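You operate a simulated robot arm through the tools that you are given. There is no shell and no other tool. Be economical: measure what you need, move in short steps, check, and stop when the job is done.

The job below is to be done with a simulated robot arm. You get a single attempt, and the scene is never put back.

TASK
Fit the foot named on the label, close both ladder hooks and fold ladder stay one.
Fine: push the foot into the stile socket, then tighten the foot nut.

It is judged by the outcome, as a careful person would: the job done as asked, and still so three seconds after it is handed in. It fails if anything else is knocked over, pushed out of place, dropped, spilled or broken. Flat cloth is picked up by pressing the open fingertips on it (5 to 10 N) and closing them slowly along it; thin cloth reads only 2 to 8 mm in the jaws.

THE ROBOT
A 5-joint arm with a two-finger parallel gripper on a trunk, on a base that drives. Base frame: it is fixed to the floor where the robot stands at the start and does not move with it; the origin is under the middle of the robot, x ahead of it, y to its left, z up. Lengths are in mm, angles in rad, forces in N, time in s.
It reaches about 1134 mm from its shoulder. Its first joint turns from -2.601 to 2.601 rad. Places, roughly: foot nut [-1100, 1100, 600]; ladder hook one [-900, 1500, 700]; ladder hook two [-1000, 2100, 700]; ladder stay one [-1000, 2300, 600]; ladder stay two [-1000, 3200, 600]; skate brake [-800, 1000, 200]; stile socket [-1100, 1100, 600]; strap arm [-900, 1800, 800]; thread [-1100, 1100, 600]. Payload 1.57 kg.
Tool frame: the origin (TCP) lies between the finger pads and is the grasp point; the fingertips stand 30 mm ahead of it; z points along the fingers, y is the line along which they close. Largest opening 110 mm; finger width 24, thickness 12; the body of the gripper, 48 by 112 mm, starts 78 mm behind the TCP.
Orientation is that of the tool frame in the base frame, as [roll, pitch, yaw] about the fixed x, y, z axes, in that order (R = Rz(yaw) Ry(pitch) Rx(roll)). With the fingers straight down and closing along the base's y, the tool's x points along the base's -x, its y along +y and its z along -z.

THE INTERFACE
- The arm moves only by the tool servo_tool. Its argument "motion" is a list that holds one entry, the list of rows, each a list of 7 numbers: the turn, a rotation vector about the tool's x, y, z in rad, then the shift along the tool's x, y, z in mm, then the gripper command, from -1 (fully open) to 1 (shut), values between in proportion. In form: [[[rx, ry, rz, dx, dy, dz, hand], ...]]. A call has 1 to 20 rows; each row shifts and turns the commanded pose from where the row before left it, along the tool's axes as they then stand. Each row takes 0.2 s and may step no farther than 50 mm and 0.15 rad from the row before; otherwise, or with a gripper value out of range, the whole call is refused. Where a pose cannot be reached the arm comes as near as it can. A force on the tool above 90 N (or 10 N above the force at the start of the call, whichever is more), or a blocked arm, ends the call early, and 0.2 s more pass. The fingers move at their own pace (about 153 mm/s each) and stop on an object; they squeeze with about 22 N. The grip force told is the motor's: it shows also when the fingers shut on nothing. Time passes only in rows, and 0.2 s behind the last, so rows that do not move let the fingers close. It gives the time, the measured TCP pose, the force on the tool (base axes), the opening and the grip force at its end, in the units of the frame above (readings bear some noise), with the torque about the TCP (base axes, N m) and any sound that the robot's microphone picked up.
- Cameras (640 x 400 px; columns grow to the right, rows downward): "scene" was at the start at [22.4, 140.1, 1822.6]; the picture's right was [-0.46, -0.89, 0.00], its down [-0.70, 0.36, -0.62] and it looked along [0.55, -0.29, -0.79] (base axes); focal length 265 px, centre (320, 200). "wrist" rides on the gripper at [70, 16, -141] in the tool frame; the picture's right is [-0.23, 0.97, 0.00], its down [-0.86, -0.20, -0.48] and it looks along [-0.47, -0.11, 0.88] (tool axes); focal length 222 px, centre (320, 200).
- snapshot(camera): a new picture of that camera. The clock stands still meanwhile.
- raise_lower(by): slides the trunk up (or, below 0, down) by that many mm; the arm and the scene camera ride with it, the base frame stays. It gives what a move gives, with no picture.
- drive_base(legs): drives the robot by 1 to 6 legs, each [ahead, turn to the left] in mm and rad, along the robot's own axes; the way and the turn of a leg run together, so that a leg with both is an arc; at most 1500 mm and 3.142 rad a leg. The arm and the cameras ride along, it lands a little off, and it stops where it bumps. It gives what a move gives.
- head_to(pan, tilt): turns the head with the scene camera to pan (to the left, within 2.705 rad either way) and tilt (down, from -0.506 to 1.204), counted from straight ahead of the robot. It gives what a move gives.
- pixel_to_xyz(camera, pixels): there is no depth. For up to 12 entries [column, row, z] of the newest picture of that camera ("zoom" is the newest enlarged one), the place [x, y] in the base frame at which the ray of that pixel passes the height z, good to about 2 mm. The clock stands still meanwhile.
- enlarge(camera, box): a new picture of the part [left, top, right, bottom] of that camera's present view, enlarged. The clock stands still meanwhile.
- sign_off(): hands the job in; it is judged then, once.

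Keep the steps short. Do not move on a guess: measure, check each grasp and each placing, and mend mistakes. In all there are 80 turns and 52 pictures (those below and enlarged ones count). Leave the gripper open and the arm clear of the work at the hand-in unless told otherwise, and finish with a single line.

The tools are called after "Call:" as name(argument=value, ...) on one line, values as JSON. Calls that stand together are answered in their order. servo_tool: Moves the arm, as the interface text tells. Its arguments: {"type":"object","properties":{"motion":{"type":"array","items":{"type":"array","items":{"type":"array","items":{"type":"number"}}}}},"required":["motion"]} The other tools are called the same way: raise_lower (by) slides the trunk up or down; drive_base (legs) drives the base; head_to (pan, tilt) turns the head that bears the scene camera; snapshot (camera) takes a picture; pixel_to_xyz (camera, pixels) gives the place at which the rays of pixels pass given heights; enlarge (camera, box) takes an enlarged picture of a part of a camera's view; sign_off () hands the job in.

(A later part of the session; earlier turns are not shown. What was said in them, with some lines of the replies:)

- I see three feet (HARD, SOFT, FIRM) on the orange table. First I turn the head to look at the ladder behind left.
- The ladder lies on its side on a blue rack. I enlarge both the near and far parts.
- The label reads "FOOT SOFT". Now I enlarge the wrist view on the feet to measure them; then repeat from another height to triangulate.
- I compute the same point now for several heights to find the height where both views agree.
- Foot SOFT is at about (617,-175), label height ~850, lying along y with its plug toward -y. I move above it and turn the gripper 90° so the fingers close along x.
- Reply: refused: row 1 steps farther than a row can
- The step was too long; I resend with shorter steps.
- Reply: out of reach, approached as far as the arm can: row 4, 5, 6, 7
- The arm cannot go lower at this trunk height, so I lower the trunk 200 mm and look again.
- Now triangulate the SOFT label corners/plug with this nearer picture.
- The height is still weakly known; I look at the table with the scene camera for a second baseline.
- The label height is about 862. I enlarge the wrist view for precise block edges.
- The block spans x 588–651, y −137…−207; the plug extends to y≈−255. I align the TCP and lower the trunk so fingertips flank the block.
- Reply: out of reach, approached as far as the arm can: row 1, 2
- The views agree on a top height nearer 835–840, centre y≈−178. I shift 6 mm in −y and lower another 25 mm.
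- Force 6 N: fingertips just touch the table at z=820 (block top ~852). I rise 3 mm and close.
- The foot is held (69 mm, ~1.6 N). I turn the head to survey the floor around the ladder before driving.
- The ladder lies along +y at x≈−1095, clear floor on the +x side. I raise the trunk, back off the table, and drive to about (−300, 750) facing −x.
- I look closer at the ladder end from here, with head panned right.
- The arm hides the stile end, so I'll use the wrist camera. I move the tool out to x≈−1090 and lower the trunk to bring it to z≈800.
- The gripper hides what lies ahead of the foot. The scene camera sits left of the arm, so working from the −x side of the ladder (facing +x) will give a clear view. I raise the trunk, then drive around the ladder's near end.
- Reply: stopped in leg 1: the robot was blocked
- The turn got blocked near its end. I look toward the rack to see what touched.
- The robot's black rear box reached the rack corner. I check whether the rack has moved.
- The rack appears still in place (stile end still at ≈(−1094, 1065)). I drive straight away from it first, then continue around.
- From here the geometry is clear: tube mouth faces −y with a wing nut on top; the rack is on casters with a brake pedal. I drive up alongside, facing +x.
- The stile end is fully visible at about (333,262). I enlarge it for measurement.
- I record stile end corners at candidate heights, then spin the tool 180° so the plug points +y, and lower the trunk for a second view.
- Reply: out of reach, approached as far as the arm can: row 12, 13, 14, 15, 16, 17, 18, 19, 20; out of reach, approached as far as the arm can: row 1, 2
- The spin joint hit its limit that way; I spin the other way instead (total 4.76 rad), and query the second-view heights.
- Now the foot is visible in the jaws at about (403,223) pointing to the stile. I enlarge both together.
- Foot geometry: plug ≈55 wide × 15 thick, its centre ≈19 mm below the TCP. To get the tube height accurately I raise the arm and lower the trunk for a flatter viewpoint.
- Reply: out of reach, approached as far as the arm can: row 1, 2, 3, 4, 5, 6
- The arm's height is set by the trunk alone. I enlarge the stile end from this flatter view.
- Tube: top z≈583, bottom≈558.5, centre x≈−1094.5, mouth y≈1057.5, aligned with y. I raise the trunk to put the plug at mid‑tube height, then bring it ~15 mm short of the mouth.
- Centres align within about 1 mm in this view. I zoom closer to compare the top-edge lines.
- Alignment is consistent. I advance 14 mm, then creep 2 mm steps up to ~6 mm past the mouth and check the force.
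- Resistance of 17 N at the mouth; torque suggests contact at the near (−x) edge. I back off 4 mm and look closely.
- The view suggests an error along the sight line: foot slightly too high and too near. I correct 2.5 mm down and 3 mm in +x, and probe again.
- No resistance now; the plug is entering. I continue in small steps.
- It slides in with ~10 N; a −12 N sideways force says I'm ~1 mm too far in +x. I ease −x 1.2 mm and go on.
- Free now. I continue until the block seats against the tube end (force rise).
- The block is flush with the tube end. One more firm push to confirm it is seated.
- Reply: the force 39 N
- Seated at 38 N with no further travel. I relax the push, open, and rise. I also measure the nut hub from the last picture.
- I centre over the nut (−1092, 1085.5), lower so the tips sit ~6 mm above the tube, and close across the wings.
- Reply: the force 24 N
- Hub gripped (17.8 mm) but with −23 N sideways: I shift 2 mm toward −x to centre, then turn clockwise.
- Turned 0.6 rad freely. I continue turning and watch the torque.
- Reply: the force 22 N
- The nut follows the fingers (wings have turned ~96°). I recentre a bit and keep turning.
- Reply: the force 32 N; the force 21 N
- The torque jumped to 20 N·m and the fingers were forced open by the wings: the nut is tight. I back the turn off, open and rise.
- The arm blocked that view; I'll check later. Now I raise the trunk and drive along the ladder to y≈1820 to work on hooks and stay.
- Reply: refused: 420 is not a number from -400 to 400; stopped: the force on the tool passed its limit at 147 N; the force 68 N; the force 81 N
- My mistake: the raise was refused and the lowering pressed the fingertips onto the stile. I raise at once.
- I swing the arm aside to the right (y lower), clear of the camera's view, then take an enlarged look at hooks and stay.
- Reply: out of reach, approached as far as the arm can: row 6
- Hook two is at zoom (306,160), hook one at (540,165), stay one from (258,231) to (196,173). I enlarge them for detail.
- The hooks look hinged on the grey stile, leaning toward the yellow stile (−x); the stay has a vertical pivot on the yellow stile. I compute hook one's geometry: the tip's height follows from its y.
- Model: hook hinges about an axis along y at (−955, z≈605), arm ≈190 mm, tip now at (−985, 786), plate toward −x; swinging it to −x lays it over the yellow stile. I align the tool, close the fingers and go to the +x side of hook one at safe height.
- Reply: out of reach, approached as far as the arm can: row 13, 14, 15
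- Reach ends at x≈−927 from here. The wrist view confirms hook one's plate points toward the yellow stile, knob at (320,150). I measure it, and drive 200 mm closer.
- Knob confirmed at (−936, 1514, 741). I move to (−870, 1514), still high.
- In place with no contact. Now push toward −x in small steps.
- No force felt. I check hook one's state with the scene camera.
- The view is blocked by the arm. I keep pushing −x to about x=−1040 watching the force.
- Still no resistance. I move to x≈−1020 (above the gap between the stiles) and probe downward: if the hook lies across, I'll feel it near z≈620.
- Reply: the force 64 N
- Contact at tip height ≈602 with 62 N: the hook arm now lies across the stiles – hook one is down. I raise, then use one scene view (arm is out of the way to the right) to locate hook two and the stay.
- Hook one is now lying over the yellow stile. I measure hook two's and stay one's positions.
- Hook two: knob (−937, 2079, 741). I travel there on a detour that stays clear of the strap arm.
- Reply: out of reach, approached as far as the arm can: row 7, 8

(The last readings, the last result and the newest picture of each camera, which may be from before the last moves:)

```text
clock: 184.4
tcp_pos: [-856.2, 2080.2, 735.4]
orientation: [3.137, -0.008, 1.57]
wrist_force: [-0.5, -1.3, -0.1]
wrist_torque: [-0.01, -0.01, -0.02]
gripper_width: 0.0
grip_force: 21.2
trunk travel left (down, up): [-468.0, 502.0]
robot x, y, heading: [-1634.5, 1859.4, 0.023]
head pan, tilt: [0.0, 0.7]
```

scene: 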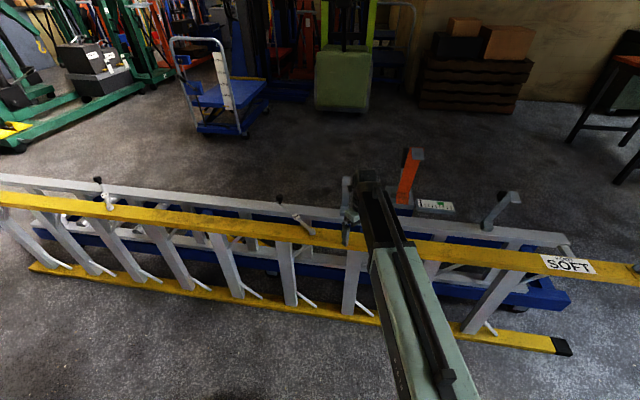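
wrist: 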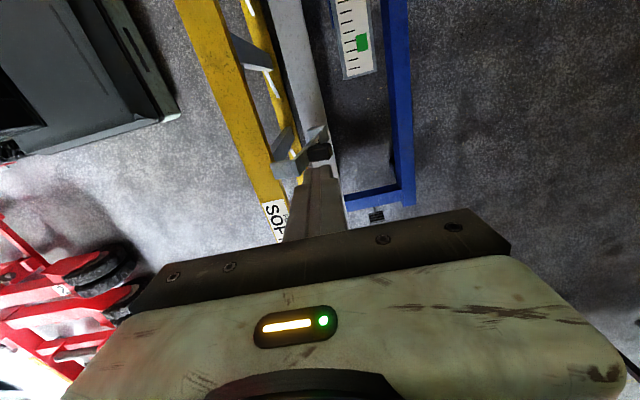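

Clear. Now the same push: −x to about −1050.

Call:
servo_tool(motion=[[[0, 0, 0, 0, -10, 0, 1], [0, 0, 0, 0, -10, 0, 1], [0, 0, 0, 0, -10, 0, 1], [0, 0, 0, 0, -8, 0, 1], [0, 0, 0, 0, -8, 0, 1], [0, 0, 0, 0, -8, 0, 1], [0, 0, 0, 0, -8, 0, 1], [0, 0, 0, 0, -8, 0, 1], [0, 0, 0, 0, -8, 0, 1], [0, 0, 0, 0, -8, 0, 1], [0, 0, 0, 0, -8, 0, 1], [0, 0, 0, 0, 0, 0, 1]]])

Call:
servo_tool(motion=[[[0, 0, 0, 0, -8, 0, 1], [0, 0, 0, 0, -8, 0, 1], [0, 0, 0, 0, -8, 0, 1], [0, 0, 0, 0, -8, 0, 1], [0, 0, 0, 0, -8, 0, 1], [0, 0, 0, 0, -8, 0, 1], [0, 0, 0, 0, -8, 0, 1], [0, 0, 0, 0, -8, 0, 1], [0, 0, 0, 0, -8, 0, 1], [0, 0, 0, 0, -8, 0, 1], [0, 0, 0, 0, -8, 0, 1], [0, 0, 0, 0, -8, 0, 1], [0, 0, 0, 0, 0, 0, 1]]])

Call:
servo_tool(motion=[[[0, 0, 0, 0, 15, 0, 1], [0, 0, 0, 0, 15, 0, 1], [0, 0, 0, 0, 0, 0, 1]]])

Call:
raise_lower(by=-95)

```text
clock: 187.0
tcp_pos: [-950.8, 2079.6, 735.6]
orientation: [3.136, -0.006, 1.57]
wrist_force: [0.1, 0.9, 0.0]
wrist_torque: [-0.03, 0.02, 0.01]
gripper_width: 0.1
grip_force: 21.2
trunk travel left (down, up): [-468.0, 502.0]
robot x, y, heading: [-1639.1, 1856.7, 0.021]
head pan, tilt: [0.0, 0.7]
```

```text
clock: 189.8
tcp_pos: [-1046.9, 2078.6, 734.7]
orientation: [3.136, -0.007, 1.571]
wrist_force: [0.3, -0.1, 0.1]
wrist_torque: [0.01, 0.02, -0.01]
gripper_width: 0.2
grip_force: 21.0
trunk travel left (down, up): [-468.0, 502.0]
robot x, y, heading: [-1635.8, 1861.9, 0.025]
head pan, tilt: [0.0, 0.7]
```

```text
clock: 190.6
tcp_pos: [-1017.3, 2079.2, 734.3]
orientation: [3.136, -0.005, 1.569]
wrist_force: [0.0, 0.1, 0.9]
wrist_torque: [-0.04, -0.03, 0.04]
gripper_width: 0.1
grip_force: 21.4
trunk travel left (down, up): [-468.0, 502.0]
robot x, y, heading: [-1637.7, 1858.3, 0.021]
head pan, tilt: [0.0, 0.7]
```

```text
clock: 191.9
tcp_pos: [-1016.6, 2078.9, 640.0]
orientation: [3.136, -0.008, 1.571]
wrist_force: [-0.4, 0.5, -0.4]
wrist_torque: [-0.01, 0.01, 0.01]
gripper_width: 0.0
grip_force: 21.8
trunk travel left (down, up): [-373.0, 597.0]
robot x, y, heading: [-1639.0, 1862.8, 0.023]
head pan, tilt: [0.0, 0.7]
```

Probe down in small steps to press hook two home.

Call:
raise_lower(by=-6)

Call:
raise_lower(by=-4)

Call:
raise_lower(by=-3)

```text
clock: 192.4
tcp_pos: [-1016.3, 2078.4, 634.1]
orientation: [3.136, -0.008, 1.571]
wrist_force: [-0.2, -0.3, 1.0]
wrist_torque: [-0.03, 0.0, 0.02]
gripper_width: 0.1
grip_force: 21.5
trunk travel left (down, up): [-367.0, 603.0]
robot x, y, heading: [-1634.3, 1861.2, 0.022]
head pan, tilt: [0.0, 0.7]
```

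```text
clock: 192.9
tcp_pos: [-1016.4, 2079.1, 630.1]
orientation: [3.136, -0.008, 1.57]
wrist_force: [-0.1, 1.0, -0.1]
wrist_torque: [0.0, 0.01, 0.01]
gripper_width: 0.0
grip_force: 20.6
trunk travel left (down, up): [-363.0, 607.0]
robot x, y, heading: [-1638.4, 1861.6, 0.023]
head pan, tilt: [0.0, 0.7]
```

```text
clock: 193.5
tcp_pos: [-1016.2, 2078.7, 630.6]
orientation: [3.129, -0.009, 1.572]
wrist_force: [14.6, 5.0, 52.9]
wrist_torque: [-0.36, -0.32, 0.03]
gripper_width: 0.0
grip_force: 22.1
trunk travel left (down, up): [-360.0, 610.0]
robot x, y, heading: [-1638.9, 1860.2, 0.021]
head pan, tilt: [0.0, 0.7]
```

Hook two is pressed home at the same height (contact 53 N). Stay one: knob at ≈(−980, 2349, 640), hub at ≈(−1100, 2189). I raise, move above the knob, turn the tool to straddle the rod, and open.

Call:
raise_lower(by=140)

Call:
servo_tool(motion=[[[0, 0, 0, 45, 6, 0, 1], [0, 0, 0, 45, 6, 0, 1], [0, 0, 0, 45, 6, 0, 1], [0, 0, 0, 45, 6, 0, 1], [0, 0, 0, 45, 6, 0, 1], [0, 0, 0, 45, 6, 0, 1], [0, 0, 0.1288, 0, 0, 0, 0], [0, 0, 0.1288, 0, 0, 0, -0.3], [0, 0, 0.1288, 0, 0, 0, -0.3], [0, 0, 0.1288, 0, 0, 0, -0.3], [0, 0, 0.1288, 0, 0, 0, -0.3], [0, 0, 0, 0, 0, 0, -0.3]]])

Call:
snapshot(camera="wrist")

```text
clock: 195.1
tcp_pos: [-1016.5, 2077.9, 767.9]
orientation: [3.136, -0.008, 1.571]
wrist_force: [0.1, 0.4, -0.9]
wrist_torque: [-0.02, 0.01, 0.03]
gripper_width: 0.1
grip_force: 21.6
trunk travel left (down, up): [-500.0, 470.0]
robot x, y, heading: [-1638.5, 1858.8, 0.024]
head pan, tilt: [0.0, 0.7]
```

```text
clock: 197.7
tcp_pos: [-979.7, 2349.3, 768.3]
orientation: [3.139, -0.009, 0.925]
wrist_force: [-0.4, -0.4, 1.1]
wrist_torque: [0.01, -0.01, -0.02]
gripper_width: 71.3
grip_force: 0.0
trunk travel left (down, up): [-500.0, 470.0]
robot x, y, heading: [-1637.6, 1861.1, 0.021]
head pan, tilt: [0.0, 0.7]
```

```text
2 pictures are left
```

wrist: 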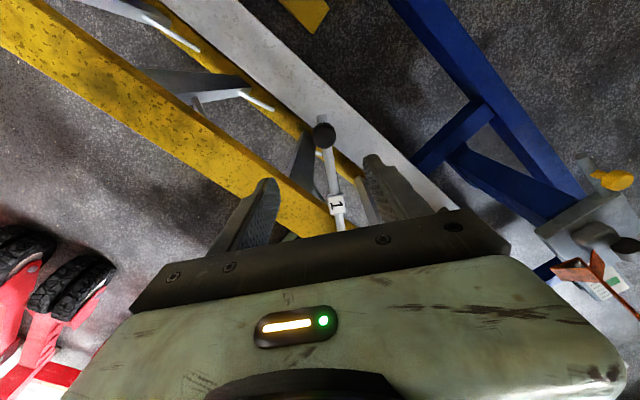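

Call:
pixel_to_xyz(camera="wrist", pixels=[[324, 135, 600], [324, 135, 620], [324, 135, 640], [324, 135, 660], [324, 135, 680], [337, 206, 600], [337, 206, 620], [337, 206, 640], [318, 160, 620], [342, 228, 620]])

```text
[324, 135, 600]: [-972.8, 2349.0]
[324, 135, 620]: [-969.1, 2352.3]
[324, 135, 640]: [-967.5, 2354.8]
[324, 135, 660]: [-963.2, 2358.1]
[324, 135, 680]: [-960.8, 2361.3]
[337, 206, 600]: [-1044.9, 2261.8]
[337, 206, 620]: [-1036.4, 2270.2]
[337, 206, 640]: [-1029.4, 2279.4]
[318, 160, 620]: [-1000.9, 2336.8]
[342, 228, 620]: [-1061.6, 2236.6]
```

Knob is at (−969, 2353.5, 620), rod at 50.5°, hub (−1105, 2189), radius ≈213. I centre, lower so tips reach z≈603, and close on the knob.

Call:
servo_tool(motion=[[[0, 0, 0, 9.8, 6.4, 0, -0.3], [0, 0, 0.045, 0, 0, 0, -0.3], [0, 0, 0, 0, 0, 0, -0.3]]])

Call:
raise_lower(by=-135)

Call:
servo_tool(motion=[[[0, 0, 0, 0, 0, 0, 0.3], [0, 0, 0, 0, 0, 0, 1], [0, 0, 0, 0, 0, 0, 1], [0, 0, 0, 0, 0, 0, 1]]])

```text
clock: 198.5
tcp_pos: [-968.6, 2352.8, 767.3]
orientation: [-3.141, -0.009, 0.882]
wrist_force: [-0.1, 1.2, -0.1]
wrist_torque: [0.01, 0.01, -0.01]
gripper_width: 71.5
grip_force: 0.0
trunk travel left (down, up): [-500.0, 470.0]
robot x, y, heading: [-1636.7, 1861.0, 0.022]
head pan, tilt: [0.0, 0.7]
```

```text
clock: 200.2
tcp_pos: [-969.2, 2352.7, 631.7]
orientation: [-3.141, -0.009, 0.881]
wrist_force: [0.6, -0.2, 0.8]
wrist_torque: [0.03, 0.0, 0.04]
gripper_width: 71.2
grip_force: 0.0
trunk travel left (down, up): [-365.0, 605.0]
robot x, y, heading: [-1640.6, 1858.2, 0.025]
head pan, tilt: [0.0, 0.7]
```

```text
clock: 201.2
tcp_pos: [-969.0, 2353.5, 632.0]
orientation: [-3.142, -0.007, 0.882]
wrist_force: [0.9, 0.8, 0.8]
wrist_torque: [0.09, 0.09, -0.05]
gripper_width: 28.7
grip_force: 38.2
trunk travel left (down, up): [-365.0, 605.0]
robot x, y, heading: [-1638.8, 1859.0, 0.024]
head pan, tilt: [0.0, 0.7]
```

Knob gripped (28.7 mm). I swing it along the arc toward +y, first half.

Call:
servo_tool(motion=[[[0, 0, -0.0689, -0.5, -14.6, 0, 1], [0, 0, -0.0689, -0.5, -14.6, 0, 1], [0, 0, -0.0689, -0.5, -14.6, 0, 1], [0, 0, -0.0689, -0.5, -14.6, 0, 1], [0, 0, 0, 0, 0, 0, 1]]])

```text
clock: 202.4
tcp_pos: [-1019.3, 2383.1, 631.4]
orientation: [3.138, -0.006, 1.157]
wrist_force: [-4.6, -12.0, -6.9]
wrist_torque: [0.92, 0.18, -0.11]
gripper_width: 28.6
grip_force: 38.2
trunk travel left (down, up): [-365.0, 605.0]
robot x, y, heading: [-1636.8, 1858.4, 0.024]
head pan, tilt: [0.0, 0.7]
```

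Moving well; a mild inward pull means the radius is ~1–2 mm smaller. I correct and finish the swing.

Call:
servo_tool(motion=[[[0, 0, 0, -1.5, 0, 0, 1], [0, 0, -0.0689, -0.6, -14.5, 0, 1], [0, 0, -0.0689, -0.6, -14.5, 0, 1], [0, 0, -0.0689, -0.6, -14.5, 0, 1], [0, 0, 0, 0, 0, 0, 1]]])

Call:
servo_tool(motion=[[[0, 0, -0.0689, -0.6, -14.5, 0, 1], [0, 0, -0.0689, -0.6, -14.5, 0, 1], [0, 0, 0, 0, 0, 0, 1]]])

```text
clock: 203.6
tcp_pos: [-1061.0, 2395.9, 631.8]
orientation: [3.137, -0.009, 1.368]
wrist_force: [2.5, 18.2, 7.6]
wrist_torque: [1.25, 0.64, -0.14]
gripper_width: 28.4
grip_force: 39.1
trunk travel left (down, up): [-365.0, 605.0]
robot x, y, heading: [-1639.8, 1862.5, 0.024]
head pan, tilt: [0.0, 0.7]
```

```text
clock: 204.4
tcp_pos: [-1091.1, 2400.5, 632.5]
orientation: [3.135, -0.009, 1.502]
wrist_force: [0.9, 27.8, 12.1]
wrist_torque: [0.46, 0.87, -0.02]
gripper_width: 28.4
grip_force: 38.7
trunk travel left (down, up): [-365.0, 605.0]
robot x, y, heading: [-1635.4, 1860.1, 0.023]
head pan, tilt: [0.0, 0.7]
5 turns are left
```

Nearly parallel to the stile (x≈−1091). Few turns left: I ease the outward pull, swing the last ~6 mm, and open the gripper.

Call:
servo_tool(motion=[[[0, 0, 0, 2, 0, 0, 1], [0, 0, -0.035, 0, -7, 0, 1], [0, 0, 0, 0, 0, 0, 1], [0, 0, 0, 0, 0, 0, 0.4], [0, 0, 0, 0, 0, 0, -0.3], [0, 0, 0, 0, 0, 0, -1], [0, 0, 0, 0, 0, 0, -1]]])

Call:
raise_lower(by=300)

Call:
enlarge(camera="scene", box=[140, 190, 640, 400])

```text
clock: 206.0
tcp_pos: [-1095.6, 2402.6, 631.5]
orientation: [3.137, -0.006, 1.538]
wrist_force: [0.0, -0.1, 0.5]
wrist_torque: [0.02, -0.03, -0.04]
gripper_width: 109.9
grip_force: 0.0
trunk travel left (down, up): [-365.0, 605.0]
robot x, y, heading: [-1637.5, 1856.1, 0.024]
head pan, tilt: [0.0, 0.7]
```

```text
clock: 209.0
tcp_pos: [-1095.3, 2402.6, 930.8]
orientation: [3.136, -0.006, 1.538]
wrist_force: [0.7, 0.6, 0.1]
wrist_torque: [0.01, -0.02, -0.01]
gripper_width: 109.8
grip_force: 0.0
trunk travel left (down, up): [-665.0, 305.0]
robot x, y, heading: [-1635.7, 1859.9, 0.021]
head pan, tilt: [0.0, 0.7]
```

```text
1.28 times, centred on (390, 295) of scene
4 turns are left
```

zoom: 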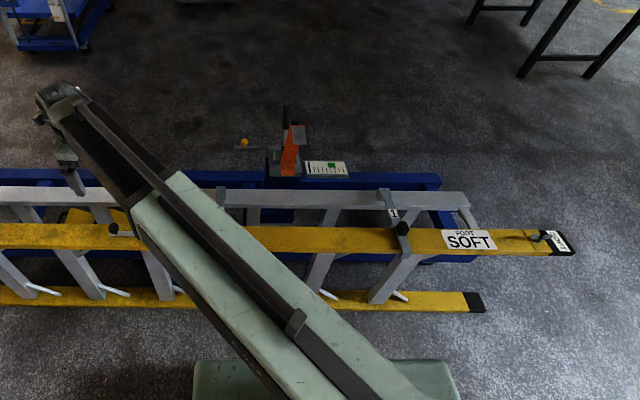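

The foot is fitted, hook one is down, and the stay knob lies on the yellow stile; hook two is hidden by the arm. I swing the arm away and use the last picture on hook two and the stay.

Call:
servo_tool(motion=[[[0, 0, 0, 22, -42, 0, -1], [0, 0, 0, 22, -42, 0, -1], [0, 0, 0, 22, -42, 0, -1], [0, 0, 0, 22, -42, 0, -1], [0, 0, 0, 22, -42, 0, -1], [0, 0, 0, 22, -42, 0, -1], [0, 0, 0, 0, 0, 0, -1]]])

Call:
enlarge(camera="scene", box=[190, 320, 400, 400])

```text
clock: 210.6
tcp_pos: [-1344.6, 2542.7, 932.8]
orientation: [3.137, -0.007, 1.538]
wrist_force: [-0.2, 0.5, 0.4]
wrist_torque: [0.02, -0.02, 0.02]
gripper_width: 109.8
grip_force: 0.0
trunk travel left (down, up): [-665.0, 305.0]
robot x, y, heading: [-1636.2, 1861.2, 0.024]
head pan, tilt: [0.0, 0.7]
```

```text
3.05 times, centred on (295, 360) of scene
3 turns are left
```

zoom: 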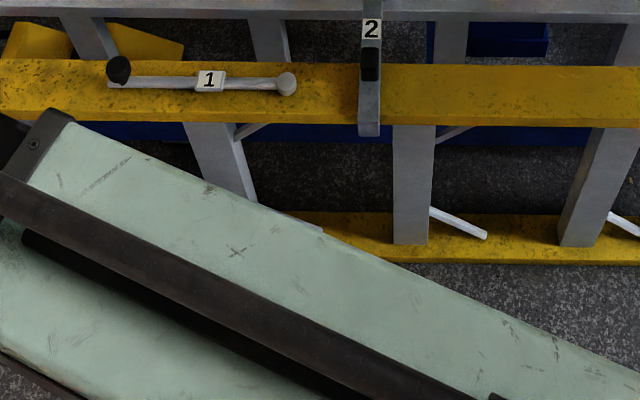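

The last picture shows hook two clasped over the yellow stile and stay one lying along it. The gripper is open and the arm is clear, so I hand in.

Call:
sign_off()

```text
The job is handed in.
```

The SOFT foot is pushed fully into the stile socket with its nut turned until it stopped, both ladder hooks are closed, and stay one is folded along the stile; on the way the robot's base bumped the rack once and the fingertips pressed on the stile once (147 N), with no displacement visible in the pictures.
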